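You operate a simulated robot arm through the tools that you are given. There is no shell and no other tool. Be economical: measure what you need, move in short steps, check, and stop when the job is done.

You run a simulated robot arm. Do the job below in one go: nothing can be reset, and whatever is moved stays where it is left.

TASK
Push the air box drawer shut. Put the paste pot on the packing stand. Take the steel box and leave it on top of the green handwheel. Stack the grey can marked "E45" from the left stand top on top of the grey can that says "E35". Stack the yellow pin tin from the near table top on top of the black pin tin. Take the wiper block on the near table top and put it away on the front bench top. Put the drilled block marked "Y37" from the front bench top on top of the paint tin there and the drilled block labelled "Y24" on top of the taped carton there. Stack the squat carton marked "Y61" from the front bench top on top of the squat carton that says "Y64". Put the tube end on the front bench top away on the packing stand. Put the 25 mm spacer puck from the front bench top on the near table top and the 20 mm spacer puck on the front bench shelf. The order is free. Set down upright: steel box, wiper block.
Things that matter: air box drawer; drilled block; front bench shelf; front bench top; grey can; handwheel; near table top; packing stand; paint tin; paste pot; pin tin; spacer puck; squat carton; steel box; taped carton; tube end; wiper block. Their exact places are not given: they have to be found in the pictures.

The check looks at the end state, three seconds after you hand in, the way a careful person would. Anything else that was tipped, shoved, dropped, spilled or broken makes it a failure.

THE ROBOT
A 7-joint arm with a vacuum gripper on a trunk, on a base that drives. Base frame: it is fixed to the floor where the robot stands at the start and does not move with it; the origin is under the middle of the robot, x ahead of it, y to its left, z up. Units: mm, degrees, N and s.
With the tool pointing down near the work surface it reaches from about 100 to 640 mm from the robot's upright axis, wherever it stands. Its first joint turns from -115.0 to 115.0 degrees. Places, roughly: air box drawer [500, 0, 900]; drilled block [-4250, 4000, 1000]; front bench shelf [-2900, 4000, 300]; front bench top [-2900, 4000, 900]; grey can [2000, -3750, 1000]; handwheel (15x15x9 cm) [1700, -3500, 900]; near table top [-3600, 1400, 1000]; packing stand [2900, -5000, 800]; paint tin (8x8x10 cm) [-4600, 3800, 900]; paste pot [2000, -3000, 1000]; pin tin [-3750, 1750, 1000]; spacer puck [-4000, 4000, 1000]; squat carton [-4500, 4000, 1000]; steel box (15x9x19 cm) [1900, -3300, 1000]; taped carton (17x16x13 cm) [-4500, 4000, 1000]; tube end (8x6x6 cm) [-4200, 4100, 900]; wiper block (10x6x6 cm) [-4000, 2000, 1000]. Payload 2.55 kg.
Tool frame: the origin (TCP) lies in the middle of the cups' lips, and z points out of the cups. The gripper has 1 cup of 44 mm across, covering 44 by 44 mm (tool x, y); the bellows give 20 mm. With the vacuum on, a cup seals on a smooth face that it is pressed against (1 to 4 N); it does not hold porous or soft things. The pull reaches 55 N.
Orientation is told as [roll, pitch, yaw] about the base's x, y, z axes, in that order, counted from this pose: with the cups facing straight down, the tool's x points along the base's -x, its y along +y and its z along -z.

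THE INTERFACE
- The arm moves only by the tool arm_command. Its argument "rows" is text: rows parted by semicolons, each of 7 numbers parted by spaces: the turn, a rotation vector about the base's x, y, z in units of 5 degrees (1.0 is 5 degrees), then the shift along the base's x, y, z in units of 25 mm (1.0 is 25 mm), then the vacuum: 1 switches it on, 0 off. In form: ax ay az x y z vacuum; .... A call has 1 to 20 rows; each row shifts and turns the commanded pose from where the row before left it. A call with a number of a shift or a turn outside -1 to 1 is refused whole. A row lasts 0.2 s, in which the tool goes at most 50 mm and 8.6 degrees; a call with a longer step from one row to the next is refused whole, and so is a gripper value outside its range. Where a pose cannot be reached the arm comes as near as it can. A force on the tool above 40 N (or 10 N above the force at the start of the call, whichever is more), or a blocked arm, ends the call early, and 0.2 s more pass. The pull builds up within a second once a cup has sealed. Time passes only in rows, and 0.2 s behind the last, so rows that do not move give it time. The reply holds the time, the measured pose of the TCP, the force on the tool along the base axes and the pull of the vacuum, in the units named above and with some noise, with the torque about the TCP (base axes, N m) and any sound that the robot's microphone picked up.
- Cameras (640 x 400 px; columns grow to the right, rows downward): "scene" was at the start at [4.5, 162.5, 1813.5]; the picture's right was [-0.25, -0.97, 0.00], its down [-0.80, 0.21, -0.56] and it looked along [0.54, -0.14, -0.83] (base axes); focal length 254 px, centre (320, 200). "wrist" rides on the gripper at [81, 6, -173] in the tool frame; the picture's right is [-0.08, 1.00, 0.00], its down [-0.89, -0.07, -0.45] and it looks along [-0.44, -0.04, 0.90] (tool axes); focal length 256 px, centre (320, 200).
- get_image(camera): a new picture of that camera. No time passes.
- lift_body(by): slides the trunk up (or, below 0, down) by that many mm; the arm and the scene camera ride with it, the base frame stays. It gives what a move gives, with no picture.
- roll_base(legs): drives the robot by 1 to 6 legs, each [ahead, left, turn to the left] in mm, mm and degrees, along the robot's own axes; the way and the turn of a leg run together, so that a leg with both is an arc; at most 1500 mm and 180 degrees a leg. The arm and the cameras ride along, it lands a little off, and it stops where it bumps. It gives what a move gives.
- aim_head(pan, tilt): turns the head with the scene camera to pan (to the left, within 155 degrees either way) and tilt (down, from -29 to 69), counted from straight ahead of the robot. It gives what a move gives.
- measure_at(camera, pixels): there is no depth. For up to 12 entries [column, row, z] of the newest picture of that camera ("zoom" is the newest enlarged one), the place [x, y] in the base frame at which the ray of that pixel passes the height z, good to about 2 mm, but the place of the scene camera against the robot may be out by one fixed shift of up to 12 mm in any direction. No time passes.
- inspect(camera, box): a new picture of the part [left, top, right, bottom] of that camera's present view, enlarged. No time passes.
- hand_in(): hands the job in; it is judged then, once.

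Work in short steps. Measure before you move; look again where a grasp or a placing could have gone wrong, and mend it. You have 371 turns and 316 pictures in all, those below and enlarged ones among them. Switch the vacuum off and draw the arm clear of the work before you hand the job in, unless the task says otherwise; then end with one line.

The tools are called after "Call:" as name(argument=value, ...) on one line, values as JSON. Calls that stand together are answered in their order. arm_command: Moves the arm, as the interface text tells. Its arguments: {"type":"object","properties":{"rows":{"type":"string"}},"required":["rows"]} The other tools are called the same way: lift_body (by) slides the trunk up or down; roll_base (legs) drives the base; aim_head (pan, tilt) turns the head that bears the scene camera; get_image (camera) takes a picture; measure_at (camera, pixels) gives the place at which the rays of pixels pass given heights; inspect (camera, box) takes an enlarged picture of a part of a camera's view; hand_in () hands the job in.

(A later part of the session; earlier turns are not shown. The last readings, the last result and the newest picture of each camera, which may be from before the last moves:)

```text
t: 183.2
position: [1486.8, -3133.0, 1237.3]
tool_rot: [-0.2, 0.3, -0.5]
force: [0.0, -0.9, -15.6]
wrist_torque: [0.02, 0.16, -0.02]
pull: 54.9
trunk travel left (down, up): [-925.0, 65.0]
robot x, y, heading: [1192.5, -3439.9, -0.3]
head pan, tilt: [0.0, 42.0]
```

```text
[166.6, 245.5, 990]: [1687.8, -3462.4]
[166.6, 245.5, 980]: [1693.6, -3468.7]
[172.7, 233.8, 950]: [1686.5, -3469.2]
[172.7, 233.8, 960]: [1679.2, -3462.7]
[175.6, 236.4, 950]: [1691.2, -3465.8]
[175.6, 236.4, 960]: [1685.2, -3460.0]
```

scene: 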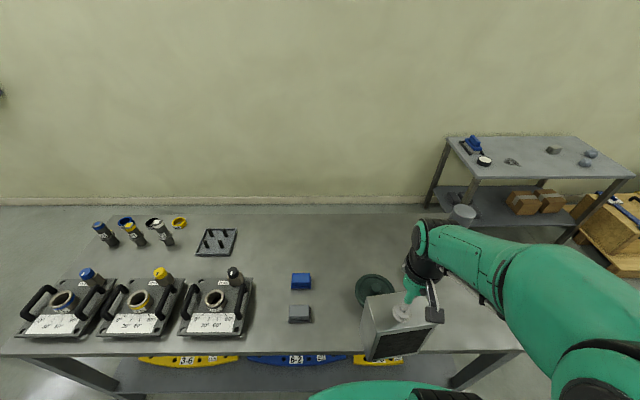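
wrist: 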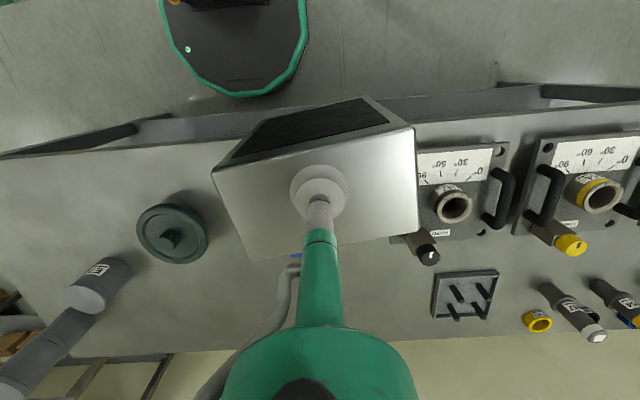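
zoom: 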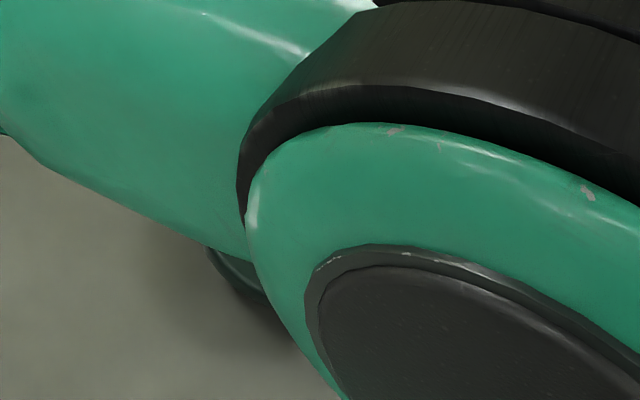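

The hub is near (1690–1705, -3465…-3480) with some height ambiguity. I move so the camera looks straight down in x on the wheel, to remove it.

Call:
arm_command(rows="0 0 0 0.92 -0.36 0 1;0 0 0 0.92 -0.36 0 1;0 0 0 0.92 -0.36 0 1;0 0 0 0.92 -0.36 0 1;0 0 0 0.92 -0.36 0 1;0 0 0 0.92 -0.36 0 1;0 0 0 0.92 -0.36 0 1;0 0 0 0.92 -0.36 0 1;0 0 0 0.92 -0.36 0 1;0 0 0 0.92 -0.36 0 1;0 0 0 0.92 -0.36 0 1;0 0 0 0 0 0 1;0 0 0 0 0 0 1")

Call:
get_image(camera="wrist")

Call:
inspect(camera="wrist", box=[60, 20, 240, 150])

```text
t: 186.0
position: [1705.3, -3250.9, 1182.7]
tool_rot: [-0.1, 0.3, -0.5]
force: [0.8, -0.4, -15.3]
wrist_torque: [0.04, 0.14, 0.02]
pull: 54.6
out of reach, approached as far as the arm can: row 4, 5, 6, 7, 8, 9, 10, 11
trunk travel left (down, up): [-925.0, 65.0]
robot x, y, heading: [1193.4, -3442.2, -0.4]
head pan, tilt: [0.0, 42.0]
```

```text
245 pictures are left
```

wrist: 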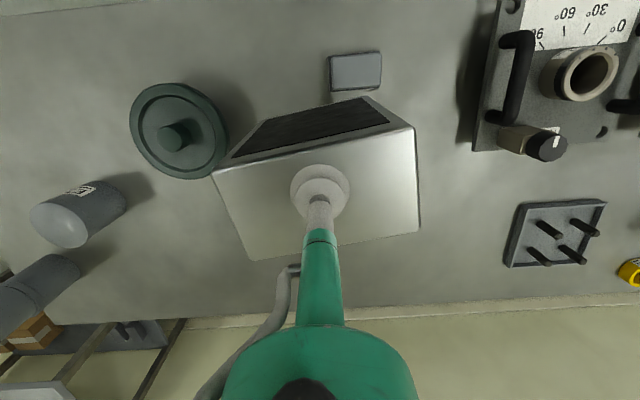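

```text
3.08 times, centred on (150, 85) of wrist
```

zoom: 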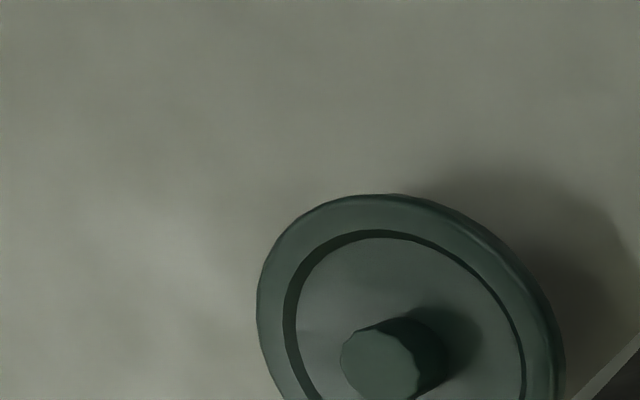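

The arm dropped to z=1183 at its reach limit. I raise the trunk 60 mm to get clearance, then measure again.

Call:
lift_body(by=60)

Call:
get_image(camera="wrist")

Call:
inspect(camera="wrist", box=[120, 70, 260, 180])

```text
t: 187.0
position: [1704.9, -3251.8, 1242.3]
tool_rot: [-0.1, 0.5, -0.5]
force: [-0.3, -0.8, -15.7]
wrist_torque: [0.0, 0.16, 0.0]
pull: 55.1
trunk travel left (down, up): [-985.0, 5.0]
robot x, y, heading: [1191.2, -3435.6, -0.4]
head pan, tilt: [0.0, 42.0]
```

```text
243 pictures are left
```

wrist: 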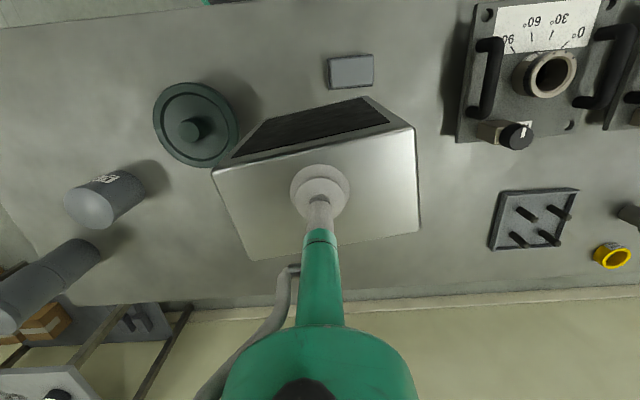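

```text
3.64 times, centred on (190, 125) of wrist
```

zoom: 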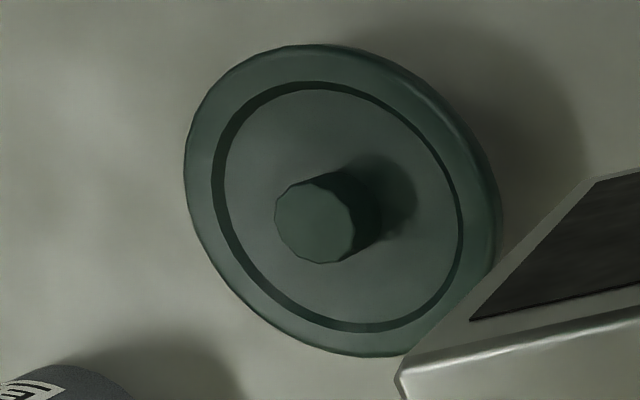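

Hub top centre is at wrist (188.6,130.8). I measure it for several heights.

Call:
measure_at(camera="wrist", pixels=[[188.6, 130.8, 960], [188.6, 130.8, 975], [188.6, 130.8, 990]])

```text
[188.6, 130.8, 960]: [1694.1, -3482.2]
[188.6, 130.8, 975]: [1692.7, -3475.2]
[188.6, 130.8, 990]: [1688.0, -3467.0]
```

Height ambiguity still moves y by ~10 mm. I pass over to the other side (y≈-3680) and view the hub from there.

Call:
arm_command(rows="0 0 0 -0.05 -0.95 0 1;0 0 0 -0.05 -0.95 0 1;0 0 0 -0.05 -0.95 0 1;0 0 0 -0.05 -0.95 0 1;0 0 0 -0.05 -0.95 0 1;0 0 0 -0.05 -0.95 0 1;0 0 0 -0.05 -0.95 0 1;0 0 0 -0.05 -0.95 0 1;0 0 0 -0.05 -0.95 0 1;0 0 0 -0.05 -0.95 0 1;0 0 0 -0.05 -0.95 0 1;0 0 0 -0.05 -0.95 0 1;0 0 0 -0.05 -0.95 0 1;0 0 0 -0.05 -0.95 0 1;0 0 0 -0.05 -0.95 0 1;0 0 0 -0.05 -0.95 0 1;0 0 0 -0.05 -0.95 0 1;0 0 0 -0.05 -0.95 0 1;0 0 0 0 0 0 1;0 0 0 0 0 0 1")

Call:
get_image(camera="wrist")

Call:
inspect(camera="wrist", box=[400, 80, 540, 190])

```text
t: 191.2
position: [1683.2, -3680.8, 1241.6]
tool_rot: [-0.2, 0.3, -0.6]
force: [0.4, 0.2, -15.9]
wrist_torque: [-0.01, 0.13, -0.01]
pull: 54.7
trunk travel left (down, up): [-985.0, 5.0]
robot x, y, heading: [1194.7, -3438.5, -0.5]
head pan, tilt: [0.0, 42.0]
```

```text
241 pictures are left
```

wrist: 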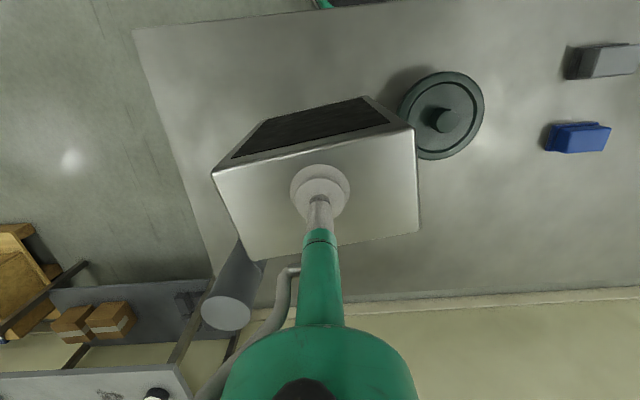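

```text
3.64 times, centred on (470, 135) of wrist
```

zoom: 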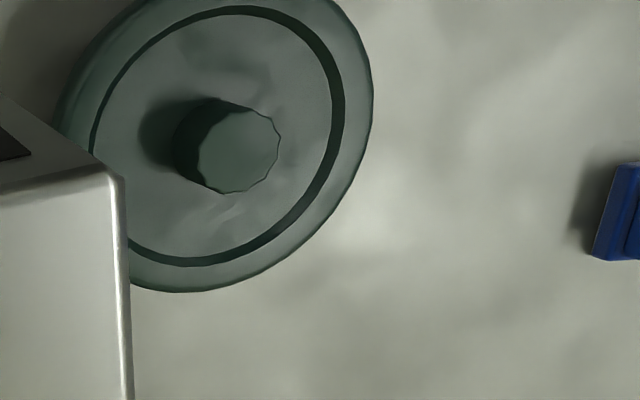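

Hub top centre here is zoom (238,151), i.e. wrist (447.5,121.5). I measure it at the same heights.

Call:
measure_at(camera="wrist", pixels=[[447.5, 121.5, 960], [447.5, 121.5, 975], [447.5, 121.5, 990], [447.5, 121.5, 1005]])

```text
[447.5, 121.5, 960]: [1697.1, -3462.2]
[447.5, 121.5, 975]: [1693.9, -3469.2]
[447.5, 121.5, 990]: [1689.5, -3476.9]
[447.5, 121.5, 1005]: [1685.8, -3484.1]
```

The views agree at z≈981, hub centre (1692,-3472). The box's balance lies ~8 mm ahead of the cup, so I put the TCP at (1685,-3472) and lower to z≈1195.

Call:
arm_command(rows="0 0 0 0 0.93 0 1;0 0 0 0 0.93 0 1;0 0 0 0 0.93 0 1;0 0 0 0 0.93 0 1;0 0 0 0 0.93 0 1;0 0 0 0 0.93 0 1;0 0 0 0 0.93 0 1;0 0 0 0 0.93 0 1;0 0 0 0 0.93 0 1;0 0 0 0 0 -0.8 1;0 0 0 0 0 -0.8 1;0 0 0 0 0 -0.3 1;0 0 0 0 0 0 1;0 0 0 0 0 0 1")

Call:
get_image(camera="scene")

Call:
inspect(camera="scene", box=[320, 230, 480, 350])

```text
t: 194.2
position: [1683.2, -3469.9, 1195.0]
tool_rot: [-0.1, 0.2, -0.5]
force: [-0.1, -0.2, -16.2]
wrist_torque: [0.01, 0.13, 0.0]
pull: 54.8
trunk travel left (down, up): [-985.0, 5.0]
robot x, y, heading: [1190.1, -3439.9, -0.6]
head pan, tilt: [0.0, 42.0]
```

```text
239 pictures are left
```

scene: 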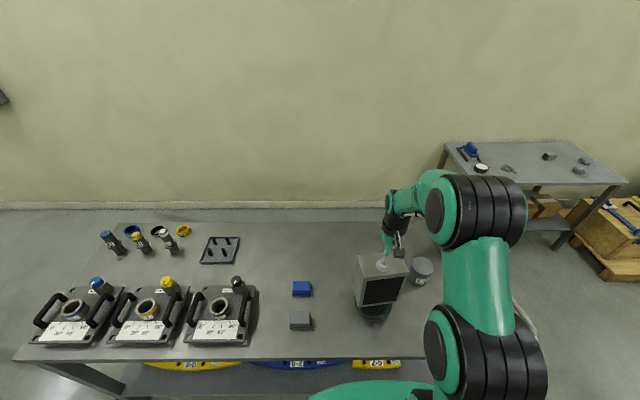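

```text
3.33 times, centred on (400, 290) of scene
```

zoom: 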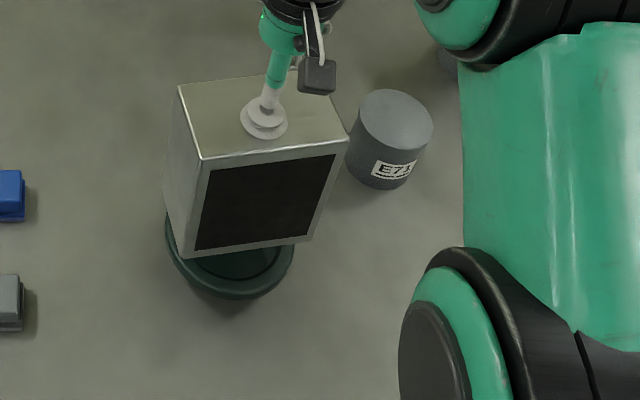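

The box hangs over the wheel. I lower it in small steps.

Call:
arm_command(rows="0 0 0 0.05 -0.06 -0.3 1;0 0 0 0 0 -0.2 1;0 0 0 0 0 -0.12 1;0 0 0 0 0 0 1;0 0 0 0 0 0 1")

```text
t: 195.4
position: [1684.5, -3473.4, 1179.3]
tool_rot: [0.0, 0.4, -0.5]
force: [0.0, 0.6, -15.3]
wrist_torque: [-0.04, 0.14, -0.03]
pull: 54.7
trunk travel left (down, up): [-985.0, 5.0]
robot x, y, heading: [1196.3, -3437.0, -0.6]
head pan, tilt: [0.0, 42.0]
```

Still free at 1179; 3 mm steps more.

Call:
arm_command(rows="0 0 0 0 0 -0.12 1;0 0 0 0 0 -0.12 1;0 0 0 0 0 0 1;0 0 0 0 0 0 1")

```text
t: 196.4
position: [1684.4, -3473.5, 1173.5]
tool_rot: [-0.1, 0.3, -0.5]
force: [0.3, 0.8, -12.1]
wrist_torque: [0.04, 0.1, 0.01]
pull: 54.5
trunk travel left (down, up): [-985.0, 5.0]
robot x, y, heading: [1190.8, -3438.7, -0.3]
head pan, tilt: [0.0, 42.0]
```

The force begins to drop (-12): contact is starting. I lower by ~1 mm steps until the tool carries little.

Call:
arm_command(rows="0 0 0 0 0 -0.06 1;0 0 0 0 0 0 1;0 0 0 0 0 0 1")

```text
t: 197.2
position: [1684.4, -3472.3, 1174.5]
tool_rot: [-0.1, 0.1, -0.4]
force: [-0.8, 0.7, -0.9]
wrist_torque: [0.09, 0.03, -0.03]
pull: 54.9
trunk travel left (down, up): [-985.0, 5.0]
robot x, y, heading: [1193.0, -3436.6, -0.2]
head pan, tilt: [0.0, 42.0]
```

The wheel now bears the weight with nearly no torque. I release and rise slowly.

Call:
arm_command(rows="0 0 0 0 0 0 0;0 0 0 0 0 0 0;0 0 0 0 0 0 0;0 0 0 0 0 0 0;0 0 0 0 0 0 0;0 0 0 0 0 0.2 0;0 0 0 0 0 0.4 0;0 0 0 0 0 0.6 0")

Call:
inspect(camera="scene", box=[320, 220, 480, 350])

```text
t: 199.0
position: [1683.1, -3472.6, 1204.2]
tool_rot: [0.0, 0.2, -0.6]
force: [-0.2, -0.8, -1.0]
wrist_torque: [-0.01, 0.03, -0.01]
pull: 0.0
trunk travel left (down, up): [-985.0, 5.0]
robot x, y, heading: [1196.5, -3439.2, -0.6]
head pan, tilt: [0.0, 42.0]
```

```text
3.08 times, centred on (400, 285) of scene
```

zoom: 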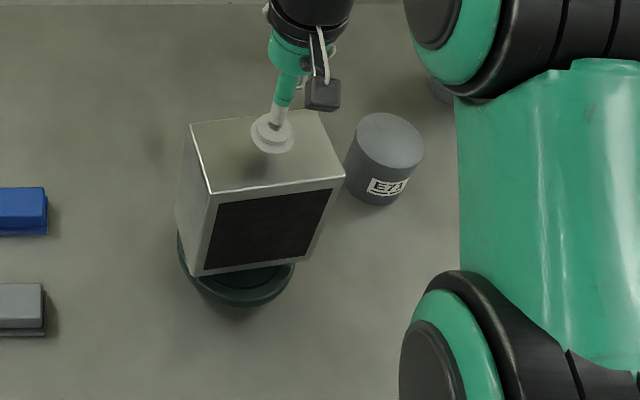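

The steel box stands upright on the handwheel. I raise and retract the arm, back the robot off, and verify from a distance.

Call:
arm_command(rows="0 0 0 0 0 1 0;0 0 0 0 0 1 0;0 0 0 -0.9 0 0 0;0 0 0 -0.9 0 0 0;0 0 0 -0.9 0 0 0;0 0 0 -0.9 0 0 0;0 0 0 -0.9 0 0 0;0 0 0 -0.9 0 0 0;0 0 0 -0.9 0 0 0;0 0 0 -0.9 0 0 0;0 0 0 -0.9 0 0 0")

Call:
roll_base(legs=[[-500, 0, 0]])

Call:
inspect(camera="scene", box=[240, 130, 480, 280])

```text
t: 201.4
position: [1477.4, -3473.7, 1252.1]
tool_rot: [-0.1, 0.2, -0.5]
force: [0.0, 0.1, -0.4]
wrist_torque: [-0.02, -0.01, -0.03]
pull: 0.0
trunk travel left (down, up): [-985.0, 5.0]
robot x, y, heading: [1194.6, -3438.9, -0.5]
head pan, tilt: [0.0, 42.0]
```

```text
t: 204.3
position: [982.6, -3468.1, 1252.5]
tool_rot: [-0.1, 0.1, 0.0]
force: [1.4, 0.3, -1.1]
wrist_torque: [0.03, 0.02, 0.0]
pull: 0.0
trunk travel left (down, up): [-985.0, 5.0]
robot x, y, heading: [696.8, -3434.2, 0.1]
head pan, tilt: [0.0, 42.0]
```

```text
2.67 times, centred on (360, 205) of scene
```

zoom: 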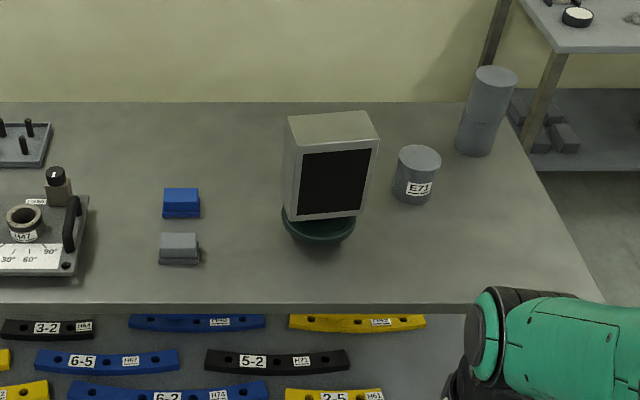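

All good here. I drive back toward the start area, keeping clear of the hose and air table, then look toward the other benches.

Call:
roll_base(legs=[[-400, 930, 0], [-600, 1200, 0], [-100, 500, 0]])

Call:
aim_head(pan=150, tilt=25)

Call:
get_image(camera="scene")

Call:
aim_head(pan=80, tilt=25)

Call:
get_image(camera="scene")

```text
t: 218.4
position: [-176.8, -883.1, 1252.1]
tool_rot: [-0.1, 0.3, 1.1]
force: [0.3, 0.5, 0.3]
wrist_torque: [0.02, -0.02, -0.04]
pull: 0.1
trunk travel left (down, up): [-985.0, 5.0]
robot x, y, heading: [-462.3, -856.3, 1.2]
head pan, tilt: [0.0, 42.0]
```

```text
t: 220.7
position: [-176.0, -883.0, 1251.0]
tool_rot: [-0.2, 0.2, 1.2]
force: [0.2, 1.3, -0.5]
wrist_torque: [-0.01, 0.02, -0.05]
pull: 0.1
trunk travel left (down, up): [-985.0, 5.0]
robot x, y, heading: [-462.8, -859.1, 0.9]
head pan, tilt: [150.0, 25.0]
```

```text
235 pictures are left
```

scene: 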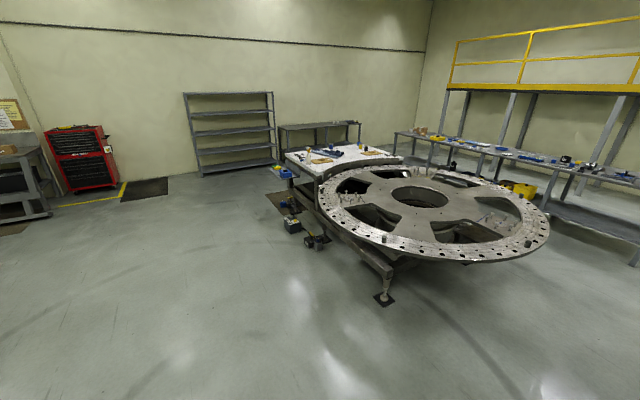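

```text
t: 222.1
position: [-175.3, -883.1, 1252.6]
tool_rot: [-0.1, 0.2, 1.2]
force: [-0.5, -0.3, -0.4]
wrist_torque: [0.0, 0.04, -0.01]
pull: 0.1
trunk travel left (down, up): [-985.0, 5.0]
robot x, y, heading: [-460.7, -857.7, 1.2]
head pan, tilt: [80.0, 25.0]
```

```text
234 pictures are left
```

scene: 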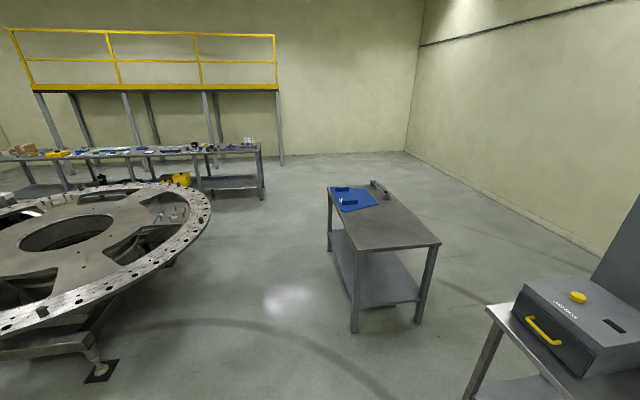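

The near table is the white-topped one beyond the ring; the front bench runs along the yellow mezzanine. I look again toward the near table and measure floor points.

Call:
measure_at(camera="scene", pixels=[[262, 200, 0], [262, 143, 900], [100, 370, 0], [211, 210, 800], [355, 332, 0], [418, 322, 0], [332, 248, 0], [118, 155, 900], [205, 190, 0], [100, 180, 0]])

Call:
aim_head(pan=150, tilt=25)

Call:
inspect(camera="scene", box=[240, 100, 440, 270])

Call:
get_image(camera="scene")

Call:
measure_at(camera="scene", pixels=[[383, 298, 0], [295, 228, 0], [316, 243, 0], [295, 205, 0], [315, 177, 900], [289, 155, 900], [403, 158, 900], [547, 215, 800], [320, 205, 800], [450, 262, 800], [313, 213, 0], [205, 174, 0]])

```text
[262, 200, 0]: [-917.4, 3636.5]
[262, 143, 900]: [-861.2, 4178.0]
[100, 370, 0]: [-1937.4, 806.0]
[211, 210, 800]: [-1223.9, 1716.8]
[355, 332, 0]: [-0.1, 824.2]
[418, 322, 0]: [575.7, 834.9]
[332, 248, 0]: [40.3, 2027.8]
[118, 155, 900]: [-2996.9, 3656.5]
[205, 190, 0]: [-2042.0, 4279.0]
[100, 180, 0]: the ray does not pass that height
```

```text
t: 223.6
position: [-176.8, -883.3, 1251.5]
tool_rot: [-0.2, 0.1, 1.1]
force: [-0.4, -0.3, 0.8]
wrist_torque: [0.01, -0.01, -0.02]
pull: 0.0
trunk travel left (down, up): [-985.0, 5.0]
robot x, y, heading: [-464.5, -859.0, 1.3]
head pan, tilt: [150.0, 25.0]
```

```text
2.35 times, centred on (340, 185) of scene
```

zoom: 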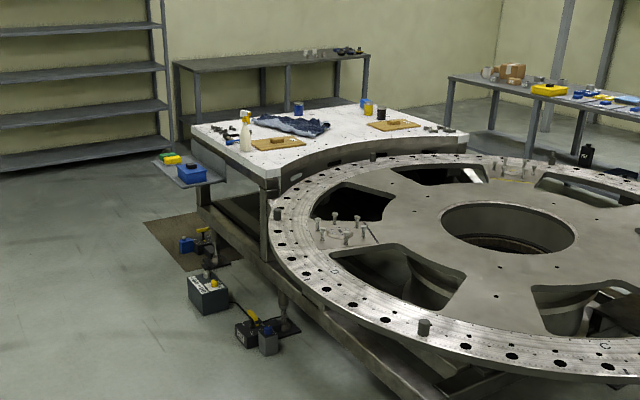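

```text
232 pictures are left
```

scene: 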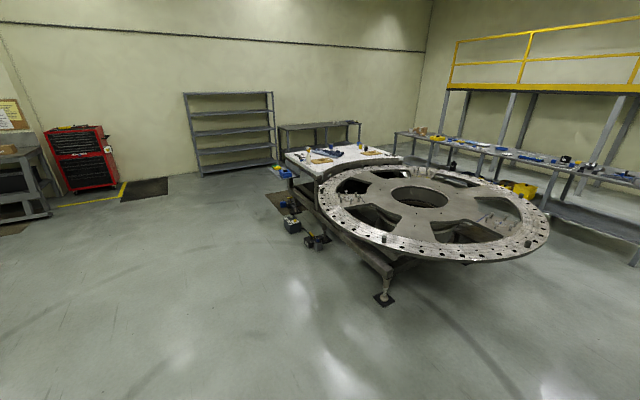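

```text
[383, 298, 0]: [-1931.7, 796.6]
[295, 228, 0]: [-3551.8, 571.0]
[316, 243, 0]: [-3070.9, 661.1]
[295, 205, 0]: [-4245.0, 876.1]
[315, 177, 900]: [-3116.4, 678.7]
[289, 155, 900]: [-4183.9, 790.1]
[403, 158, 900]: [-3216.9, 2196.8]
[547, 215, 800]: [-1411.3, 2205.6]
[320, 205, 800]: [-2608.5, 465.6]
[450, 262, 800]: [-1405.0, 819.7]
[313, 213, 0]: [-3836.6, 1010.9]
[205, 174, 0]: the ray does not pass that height
```

The near table spans about x -3100…-4200, y 700…2200; a corridor lies between it and the front bench (y≥3650). I drive via x≈-600 up to y≈2800 and turn to face the bench.

Call:
roll_base(legs=[[-110, 1453, 0], [31, 1495, 0], [15, 700, 0], [0, 0, 88.8]])

Call:
aim_head(pan=55, tilt=28)

Call:
get_image(camera="scene")

```text
t: 245.2
position: [-495.1, 3101.4, 1251.9]
tool_rot: [-0.1, 0.2, 88.4]
force: [0.0, 0.0, 0.6]
wrist_torque: [-0.02, 0.03, 0.04]
pull: 0.1
trunk travel left (down, up): [-985.0, 5.0]
robot x, y, heading: [-538.2, 2818.2, 88.4]
head pan, tilt: [150.0, 25.0]
```

```text
t: 246.9
position: [-494.8, 3102.7, 1252.2]
tool_rot: [-0.1, 0.3, 88.4]
force: [-0.3, 0.0, 0.7]
wrist_torque: [0.02, -0.01, 0.0]
pull: 0.0
trunk travel left (down, up): [-985.0, 5.0]
robot x, y, heading: [-534.0, 2818.3, 88.7]
head pan, tilt: [55.0, 28.0]
```

```text
231 pictures are left
```

scene: 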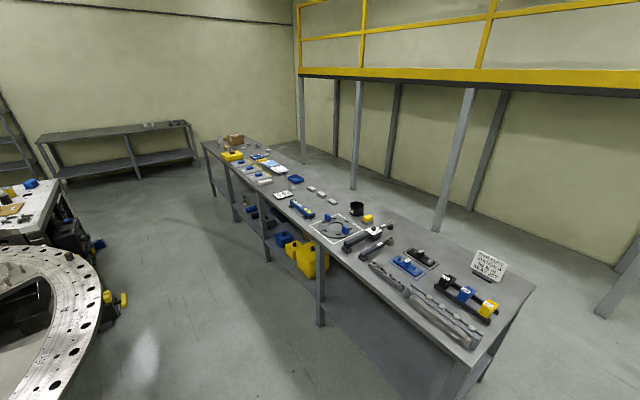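

I measure bench edges and obstacles along the corridor.

Call:
measure_at(camera="scene", pixels=[[472, 364, 900], [203, 146, 900], [272, 145, 900], [318, 326, 0], [268, 262, 0], [316, 278, 0], [60, 185, 900], [100, 280, 800], [100, 245, 0], [124, 305, 0], [214, 195, 0], [245, 222, 0]])

Call:
inspect(camera="scene", box=[195, 125, 315, 200])

```text
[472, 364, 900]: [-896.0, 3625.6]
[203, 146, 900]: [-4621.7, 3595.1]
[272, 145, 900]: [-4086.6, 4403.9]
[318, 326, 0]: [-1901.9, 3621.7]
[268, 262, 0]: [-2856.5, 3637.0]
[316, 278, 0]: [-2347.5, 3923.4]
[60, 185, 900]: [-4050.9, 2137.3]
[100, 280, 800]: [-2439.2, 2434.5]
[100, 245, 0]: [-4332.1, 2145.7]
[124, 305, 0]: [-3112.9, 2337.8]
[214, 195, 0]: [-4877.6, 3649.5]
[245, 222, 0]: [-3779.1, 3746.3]
```

```text
5.33 times, centred on (255, 162) of scene
```

zoom: 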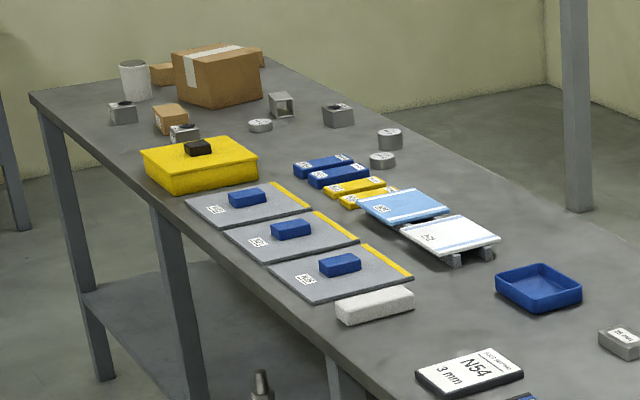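

The bench front edge is y≈3620, the corridor is clear. I drive left along it to x≈-4100.

Call:
roll_base(legs=[[0, 1490, 0], [0, 1490, 0], [0, 560, 0]])

Call:
aim_head(pan=0, tilt=40)

Call:
get_image(camera="scene")

```text
t: 264.1
position: [-4065.5, 3069.5, 1252.7]
tool_rot: [0.0, 0.2, 91.9]
force: [0.9, 0.1, 0.1]
wrist_torque: [-0.01, 0.02, -0.01]
pull: 0.1
trunk travel left (down, up): [-985.0, 5.0]
robot x, y, heading: [-4088.9, 2784.9, 92.0]
head pan, tilt: [55.0, 28.0]
```

```text
t: 265.4
position: [-4065.1, 3069.6, 1252.4]
tool_rot: [-0.1, 0.3, 91.9]
force: [-0.3, -0.1, -0.6]
wrist_torque: [0.01, 0.02, 0.01]
pull: 0.1
trunk travel left (down, up): [-985.0, 5.0]
robot x, y, heading: [-4086.0, 2778.1, 92.0]
head pan, tilt: [0.0, 40.0]
```

```text
229 pictures are left
```

scene: 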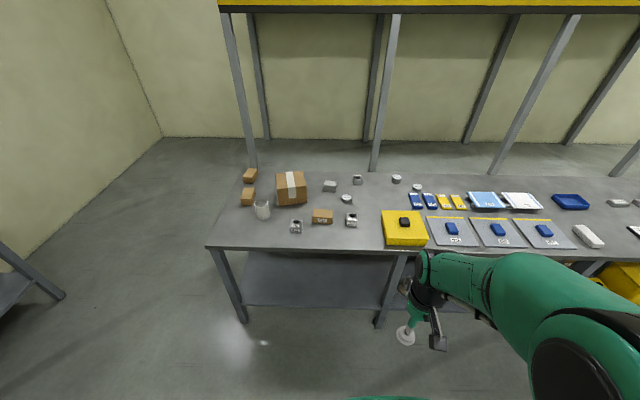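

Call:
inspect(camera="scene", box=[230, 155, 370, 243])

Call:
inspect(camera="scene", box=[330, 160, 470, 248])

Call:
inspect(camera="scene", box=[280, 195, 370, 245])

```text
4.55 times, centred on (300, 199) of scene
```

zoom: 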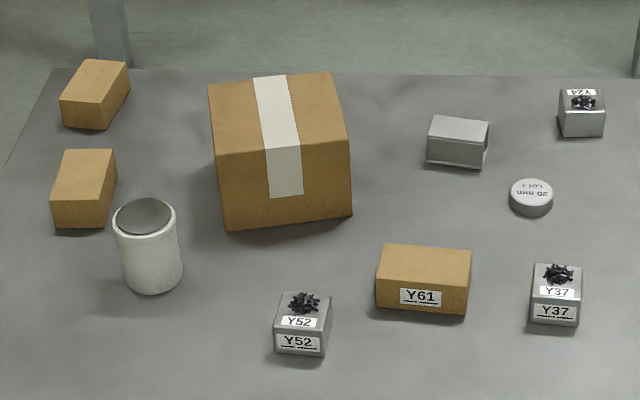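

```text
4.55 times, centred on (400, 204) of scene
```

zoom: 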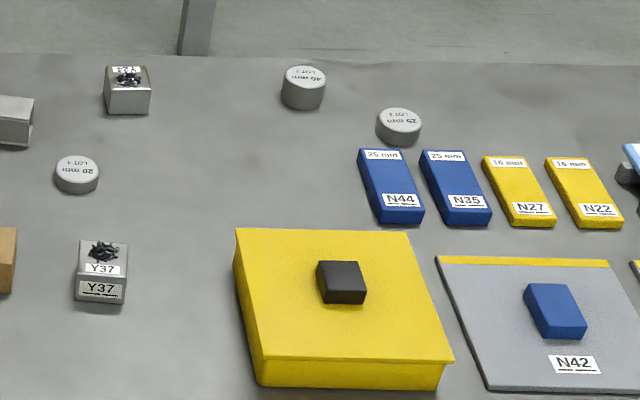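

```text
7.11 times, centred on (325, 220) of scene
```

zoom: 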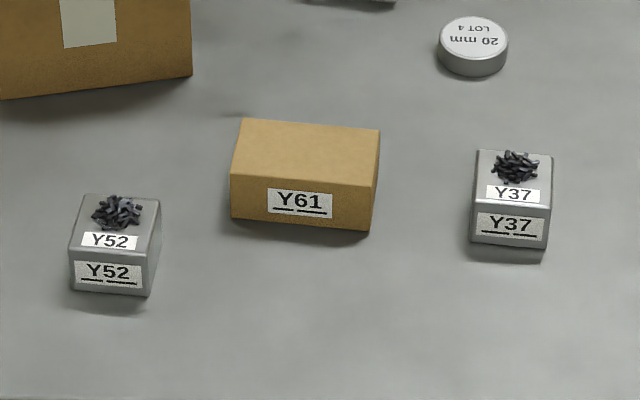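

I see: drilled blocks Y52, Y37, Y24 with swarf on top, paint tin (white), taped carton, squat cartons (Y61 and two unlabeled from here), pucks, and the square tube end. I measure their places.

Call:
measure_at(camera="zoom", pixels=[[473, 240, 900], [548, 247, 900], [475, 151, 945], [552, 157, 945], [232, 217, 900], [370, 231, 900], [240, 118, 940], [380, 130, 940], [437, 60, 900], [508, 60, 900], [70, 290, 900], [150, 296, 900]])

Call:
measure_at(camera="scene", pixels=[[205, 248, 900], [245, 170, 900], [563, 173, 900], [262, 218, 900], [292, 204, 900], [330, 190, 900], [357, 184, 900], [347, 202, 900], [397, 183, 900], [417, 191, 900], [247, 203, 900], [249, 181, 900]])

```text
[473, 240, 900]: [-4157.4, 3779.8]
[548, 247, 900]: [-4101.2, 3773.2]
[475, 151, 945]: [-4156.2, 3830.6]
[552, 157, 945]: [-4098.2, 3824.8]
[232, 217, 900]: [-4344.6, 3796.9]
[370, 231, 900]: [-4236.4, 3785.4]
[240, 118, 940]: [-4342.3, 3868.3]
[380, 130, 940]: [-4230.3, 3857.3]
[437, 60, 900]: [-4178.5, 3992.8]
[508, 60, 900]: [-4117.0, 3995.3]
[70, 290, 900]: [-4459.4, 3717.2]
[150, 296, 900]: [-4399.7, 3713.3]
```

```text
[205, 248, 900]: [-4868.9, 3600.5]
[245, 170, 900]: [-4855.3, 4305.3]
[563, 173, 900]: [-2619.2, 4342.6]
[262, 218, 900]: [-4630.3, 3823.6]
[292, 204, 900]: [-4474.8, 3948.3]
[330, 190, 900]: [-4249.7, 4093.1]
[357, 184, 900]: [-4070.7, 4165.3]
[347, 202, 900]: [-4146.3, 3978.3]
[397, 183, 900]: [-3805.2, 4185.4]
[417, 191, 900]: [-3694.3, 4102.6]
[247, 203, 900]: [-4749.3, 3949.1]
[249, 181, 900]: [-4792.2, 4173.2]
```

Items at y>4000 will need access from behind the bench or its end; front ones first. I drive up to the bench front at x≈-4200.

Call:
roll_base(legs=[[0, 0, -2], [505, 110, 0]])

Call:
aim_head(pan=10, tilt=45)

Call:
get_image(camera="scene")

Call:
get_image(camera="wrist")

```text
t: 268.7
position: [-4164.7, 3556.5, 1252.8]
tool_rot: [-0.2, 0.2, 90.0]
force: [0.4, -0.6, 0.0]
wrist_torque: [0.02, -0.04, 0.0]
pull: 0.1
trunk travel left (down, up): [-985.0, 5.0]
robot x, y, heading: [-4194.9, 3270.2, 89.7]
head pan, tilt: [0.0, 40.0]
```

```text
t: 269.4
position: [-4163.4, 3556.8, 1250.9]
tool_rot: [-0.1, 0.3, 90.0]
force: [-0.6, 0.8, -0.3]
wrist_torque: [0.0, 0.02, 0.0]
pull: 0.1
trunk travel left (down, up): [-985.0, 5.0]
robot x, y, heading: [-4198.2, 3270.0, 89.8]
head pan, tilt: [10.0, 45.0]
```

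```text
225 pictures are left
```

scene: 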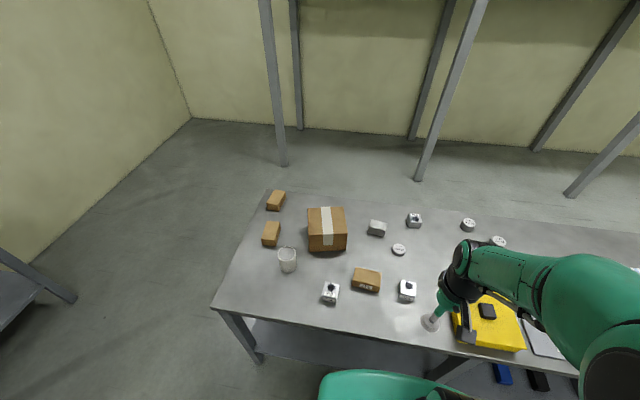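

```text
224 pictures are left
```

wrist: 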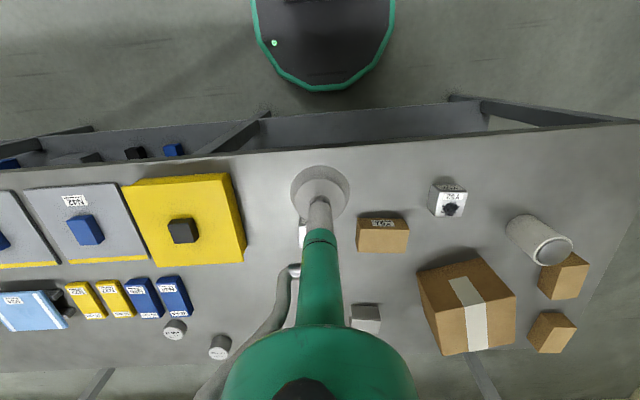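

I zoom on the blocks, tin and carton from here.

Call:
inspect(camera="scene", box=[310, 255, 430, 315])

Call:
inspect(camera="scene", box=[255, 185, 355, 285])

Call:
measure_at(camera="scene", pixels=[[284, 165, 0], [418, 179, 0], [570, 196, 0], [190, 119, 0], [298, 128, 0], [410, 138, 0], [75, 300, 0], [268, 192, 900], [60, 230, 0]])

```text
5.33 times, centred on (370, 285) of scene
```

zoom: 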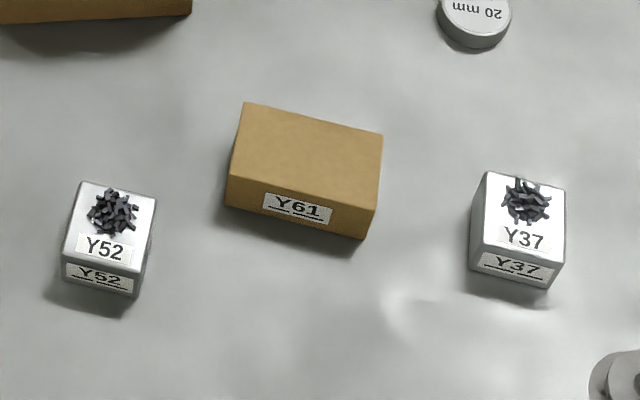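

```text
4.00 times, centred on (305, 235) of scene
```

zoom: 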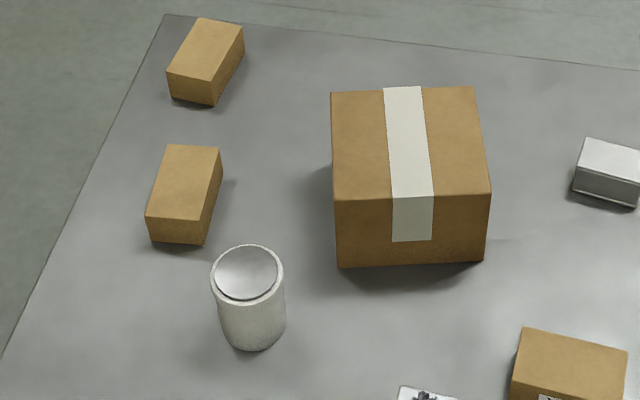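

```text
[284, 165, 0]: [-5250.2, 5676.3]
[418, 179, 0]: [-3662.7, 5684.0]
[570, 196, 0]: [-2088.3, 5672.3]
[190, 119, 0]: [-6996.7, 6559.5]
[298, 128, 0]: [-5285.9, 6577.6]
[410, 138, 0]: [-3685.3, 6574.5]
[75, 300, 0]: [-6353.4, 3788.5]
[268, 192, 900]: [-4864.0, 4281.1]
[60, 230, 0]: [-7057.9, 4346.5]
```

Plenty of room behind the bench (posts at y≈5676). I check block dimensions with the wrist camera on Y52 (same kind) and Y37 after moving the arm aside.

Call:
arm_command(rows="0 0 0 -1 0 0 0;0 0 0 -1 0 0 0;0 0 0 -1 0 0 0;0 0 0 -1 0 0 0;0 0 0 -1 0.3 0 0;0 0 0 -1 0.3 0 0")

Call:
get_image(camera="wrist")

Call:
inspect(camera="wrist", box=[330, 170, 450, 245])

Call:
inspect(camera="wrist", box=[180, 170, 300, 245])

```text
t: 270.8
position: [-4315.9, 3571.9, 1252.8]
tool_rot: [-0.2, 0.3, 89.9]
force: [-0.6, 0.2, 0.2]
wrist_torque: [-0.01, -0.02, -0.01]
pull: 0.2
trunk travel left (down, up): [-985.0, 5.0]
robot x, y, heading: [-4201.3, 3272.3, 89.9]
head pan, tilt: [10.0, 45.0]
```

```text
221 pictures are left
```

wrist: 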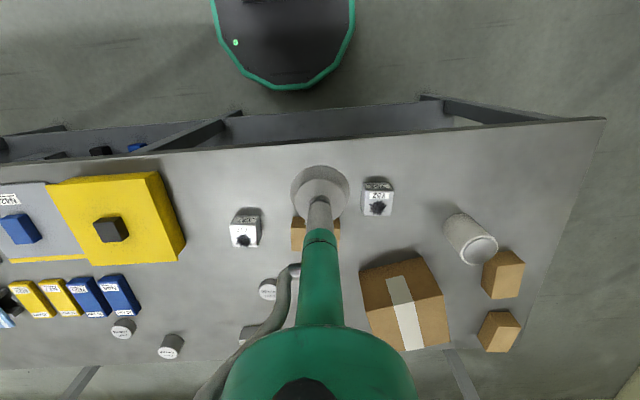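

```text
5.33 times, centred on (390, 208) of wrist
```

zoom: 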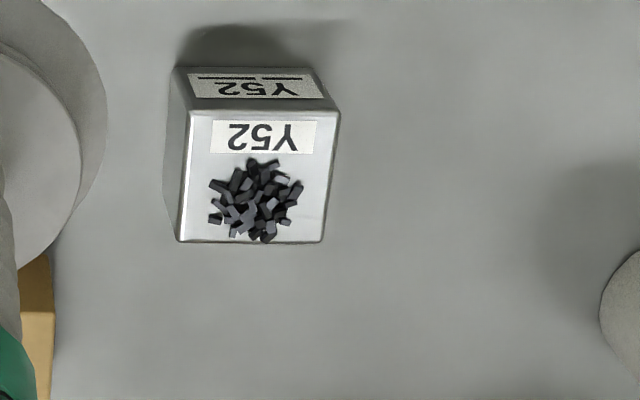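

```text
5.33 times, centred on (240, 208) of wrist
```

zoom: 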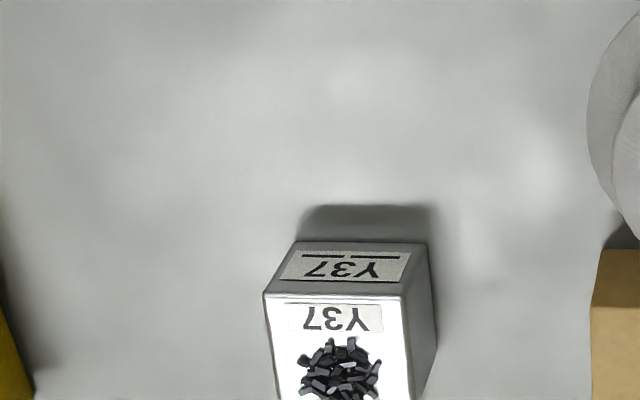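

I measure Y37's front face: bottom corners (298,241), (426,243) and top corners (264,294), (403,297).

Call:
measure_at(camera="zoom", pixels=[[298, 241, 900], [426, 243, 900], [264, 294, 940], [403, 297, 940], [264, 294, 950], [403, 297, 950], [264, 294, 960], [403, 297, 960]])

Call:
inspect(camera="wrist", box=[210, 190, 290, 255])

```text
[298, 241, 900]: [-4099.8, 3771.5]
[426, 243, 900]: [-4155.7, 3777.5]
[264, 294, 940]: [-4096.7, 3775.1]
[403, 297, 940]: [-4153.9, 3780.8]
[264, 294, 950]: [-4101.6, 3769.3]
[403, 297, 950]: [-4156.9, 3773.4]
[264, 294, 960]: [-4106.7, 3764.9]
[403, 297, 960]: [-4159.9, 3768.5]
```

```text
6.15 times, centred on (250, 222) of wrist
```

zoom: 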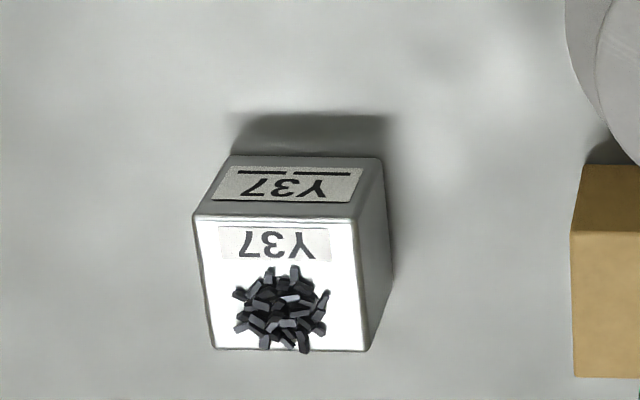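

The blocks are ~56×56×45 mm with swarf on top, so a side grip on the front face is needed. I look closely at my gripper's shape to judge clearance for a near-horizontal tool.

Call:
inspect(camera="scene", box=[330, 200, 450, 330])

```text
3.08 times, centred on (390, 265) of scene
```

zoom: 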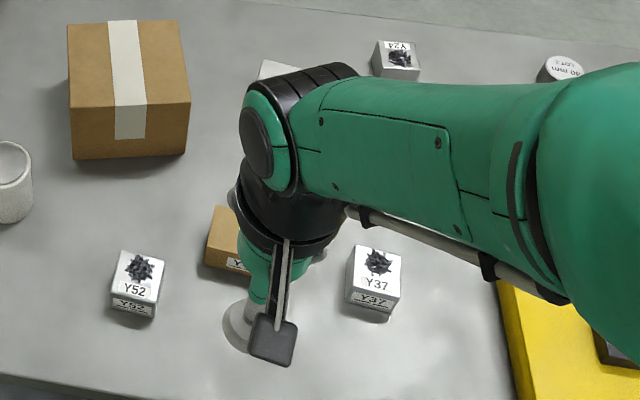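

I test turning the tool about its axis: 18 rows of -5° about z, with the arm held up here.

Call:
arm_command(rows="0 0 -1 0 0 0 0;0 0 -1 0 0 0 0;0 0 -1 0 0 0 0;0 0 -1 0 0 0 0;0 0 -1 0 0 0 0;0 0 -1 0 0 0 0;0 0 -1 0 0 0 0;0 0 -1 0 0 0 0;0 0 -1 0 0 0 0;0 0 -1 0 0 0 0;0 0 -1 0 0 0 0;0 0 -1 0 0 0 0;0 0 -1 0 0 0 0;0 0 -1 0 0 0 0;0 0 -1 0 0 0 0;0 0 -1 0 0 0 0;0 0 -1 0 0 0 0;0 0 -1 0 0 0 0")

Call:
arm_command(rows="0 0 -1 0 0 0 0;0 0 -1 0 0 0 0;0 0 -1 0 0 0 0;0 0 -1 0 0 0 0;0 0 -1 0 0 0 0;0 0 -1 0 0 0 0;0 0 -1 0 0 0 0;0 0 -1 0 0 0 0;0 0 -1 0 0 0 0;0 0 -1 0 0 0 0;0 0 -1 0 0 0 0;0 0 -1 0 0 0 0;0 0 -1 0 0 0 0;0 0 -1 0 0 0 0;0 0 -1 0 0 0 0;0 0 -1 0 0 0 0;0 0 -1 0 0 0 0;0 0 -1 0 0 0 0")

```text
t: 274.6
position: [-4313.1, 3571.1, 1252.5]
tool_rot: [-0.1, 0.2, -0.2]
force: [-0.3, 0.2, -0.4]
wrist_torque: [0.02, 0.04, -0.01]
pull: 0.0
trunk travel left (down, up): [-985.0, 5.0]
robot x, y, heading: [-4194.8, 3267.8, 90.1]
head pan, tilt: [10.0, 45.0]
```

```text
t: 278.4
position: [-4176.4, 3613.7, 1248.7]
tool_rot: [-1.5, 0.4, -89.6]
force: [1.2, 0.5, -0.3]
wrist_torque: [-0.02, 0.01, 0.0]
pull: 0.0
out of reach, approached as far as the arm can: row 12, 13, 14, 15, 16, 17, 18
trunk travel left (down, up): [-985.0, 5.0]
robot x, y, heading: [-4197.5, 3275.3, 89.9]
head pan, tilt: [10.0, 45.0]
```

The 180° roll was reached with the arm pulled toward the robot's centre line. I check where the commanded pose is by a small +x step.

Call:
arm_command(rows="0 0 0 1 0 0 0;0 0 0 1 0 0 0")

```text
t: 279.0
position: [-4125.7, 3615.1, 1249.2]
tool_rot: [-0.2, 0.3, -90.1]
force: [-0.4, 0.5, -0.4]
wrist_torque: [0.0, 0.0, 0.02]
pull: 0.0
trunk travel left (down, up): [-985.0, 5.0]
robot x, y, heading: [-4198.7, 3271.3, 89.9]
head pan, tilt: [10.0, 45.0]
```

Commanded follows the achieved pose. I back the base 150 mm for room, then tilt the tool 80° toward +y (camera ends on top) while advancing above Y37's front.

Call:
roll_base(legs=[[-150, 0, 0]])

Call:
arm_command(rows="1 0 0 0 0.6 0 0;1 0 0 0 0.6 0 0;1 0 0 0 0.6 0 0;1 0 0 0 0.6 0 0;1 0 0 0 0.6 0 0;1 0 0 0 0.6 0 0;1 0 0 0 0.6 0 0;1 0 0 0 0.6 0 0;1 0 0 0 0.6 -0.3 0;1 0 0 0 0.6 -0.3 0;1 0 0 0 0.6 -0.3 0;1 0 0 0 0.6 -0.3 0;1 0 0 0 0.6 -0.3 0;1 0 0 0 0.6 -0.3 0;1 0 0 0 0.6 -0.3 0;1 0 0 0 0.6 -0.3 0")

Call:
get_image(camera="scene")

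Call:
get_image(camera="wrist")

```text
t: 280.4
position: [-4127.2, 3470.8, 1248.4]
tool_rot: [0.0, 0.1, -90.2]
force: [0.0, 0.1, 0.0]
wrist_torque: [0.01, -0.03, 0.0]
pull: 0.1
trunk travel left (down, up): [-985.0, 5.0]
robot x, y, heading: [-4196.4, 3125.9, 89.7]
head pan, tilt: [10.0, 45.0]
```

```text
t: 283.8
position: [-4123.2, 3753.2, 1228.2]
tool_rot: [-1.5, 78.8, -91.5]
force: [-0.8, 0.4, 0.1]
wrist_torque: [0.0, -0.01, 0.0]
pull: 0.1
out of reach, approached as far as the arm can: row 15, 16
trunk travel left (down, up): [-985.0, 5.0]
robot x, y, heading: [-4194.3, 3127.7, 89.7]
head pan, tilt: [10.0, 45.0]
```

```text
216 pictures are left
```

scene: 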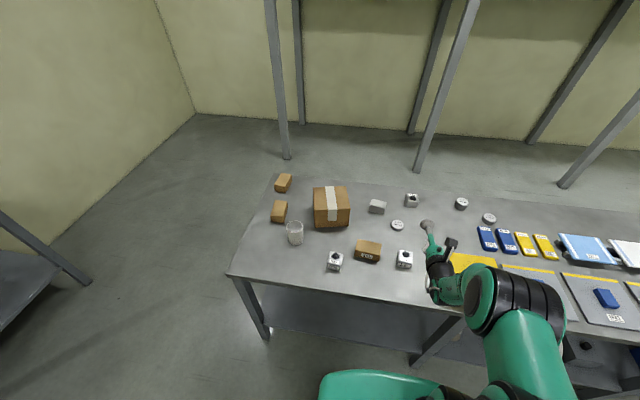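

```text
215 pictures are left
```

wrist: 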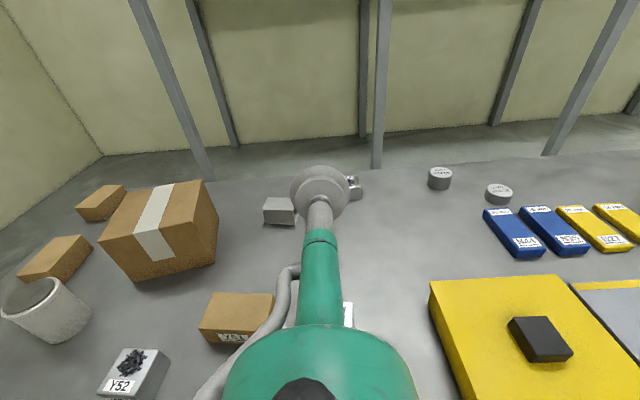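

The tool is near-horizontal with the camera on top. I pull back 25 mm, yaw -6° to match the block's face, and lower the trunk by 250 mm.

Call:
arm_command(rows="0 0 -0.6 -0.1 -0.5 0 0;0 0 -0.6 -0.1 -0.5 0 0")

Call:
lift_body(by=-250)

Call:
get_image(camera="wrist")

Call:
get_image(camera="scene")

```text
t: 284.4
position: [-4081.4, 3735.5, 1250.2]
tool_rot: [-2.6, 79.9, -97.5]
force: [-0.5, -0.9, 0.4]
wrist_torque: [0.01, 0.0, -0.01]
pull: 0.0
out of reach, approached as far as the arm can: row 1, 2
trunk travel left (down, up): [-985.0, 5.0]
robot x, y, heading: [-4196.8, 3124.7, 89.7]
head pan, tilt: [10.0, 45.0]
```

```text
t: 287.0
position: [-4082.7, 3736.0, 1000.3]
tool_rot: [-2.6, 79.8, -97.4]
force: [0.6, -0.4, -0.4]
wrist_torque: [-0.04, 0.02, -0.03]
pull: 0.0
trunk travel left (down, up): [-735.0, 255.0]
robot x, y, heading: [-4201.2, 3122.1, 89.6]
head pan, tilt: [10.0, 45.0]
```

```text
214 pictures are left
```

wrist: 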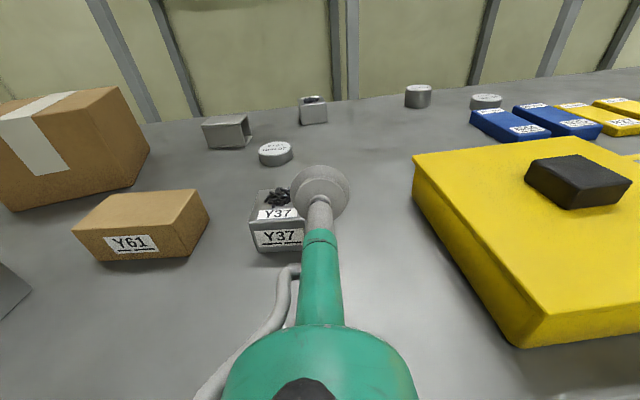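

```text
213 pictures are left
```

scene: 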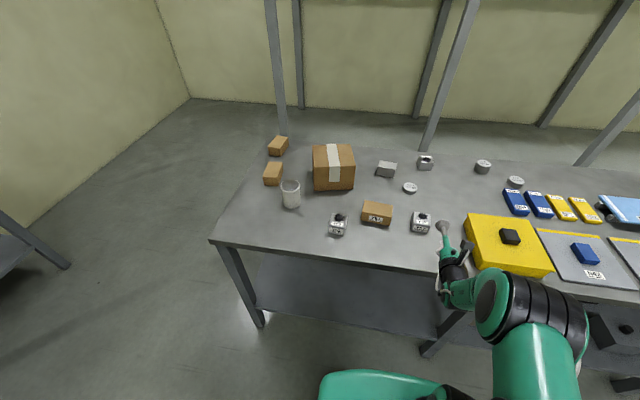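

The roll joint limit pushed x to -4083, so I shift the base 50 mm left instead, then lower by 45 mm and look.

Call:
roll_base(legs=[[0, 50, 0]])

Call:
lift_body(by=-45)

Call:
get_image(camera="wrist")

Call:
inspect(camera="wrist", box=[240, 120, 400, 240])

```text
t: 287.9
position: [-4132.4, 3736.6, 999.5]
tool_rot: [-2.1, 79.8, -96.9]
force: [-0.7, 0.7, 0.7]
wrist_torque: [0.0, 0.02, -0.06]
pull: 0.1
trunk travel left (down, up): [-735.0, 255.0]
robot x, y, heading: [-4245.3, 3124.8, 89.7]
head pan, tilt: [10.0, 45.0]
```

```text
t: 288.8
position: [-4130.5, 3735.7, 954.4]
tool_rot: [-2.6, 79.8, -97.3]
force: [-0.4, -0.1, 0.5]
wrist_torque: [0.0, 0.03, -0.03]
pull: 0.0
trunk travel left (down, up): [-690.0, 300.0]
robot x, y, heading: [-4244.6, 3124.1, 89.8]
head pan, tilt: [10.0, 45.0]
```

```text
212 pictures are left
```

wrist: 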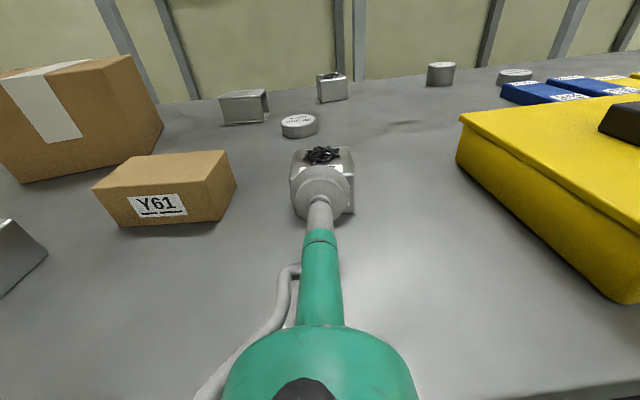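

```text
3.33 times, centred on (320, 180) of wrist
```

zoom: 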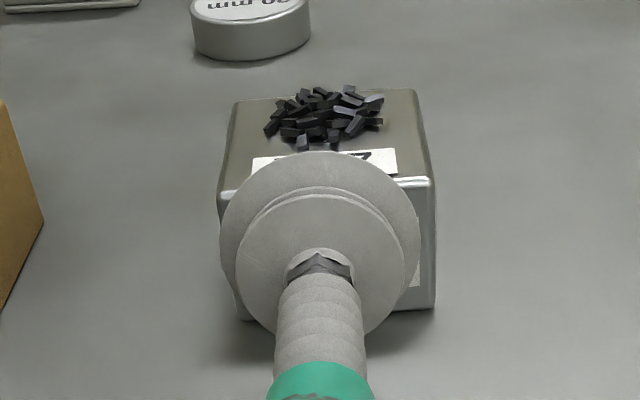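

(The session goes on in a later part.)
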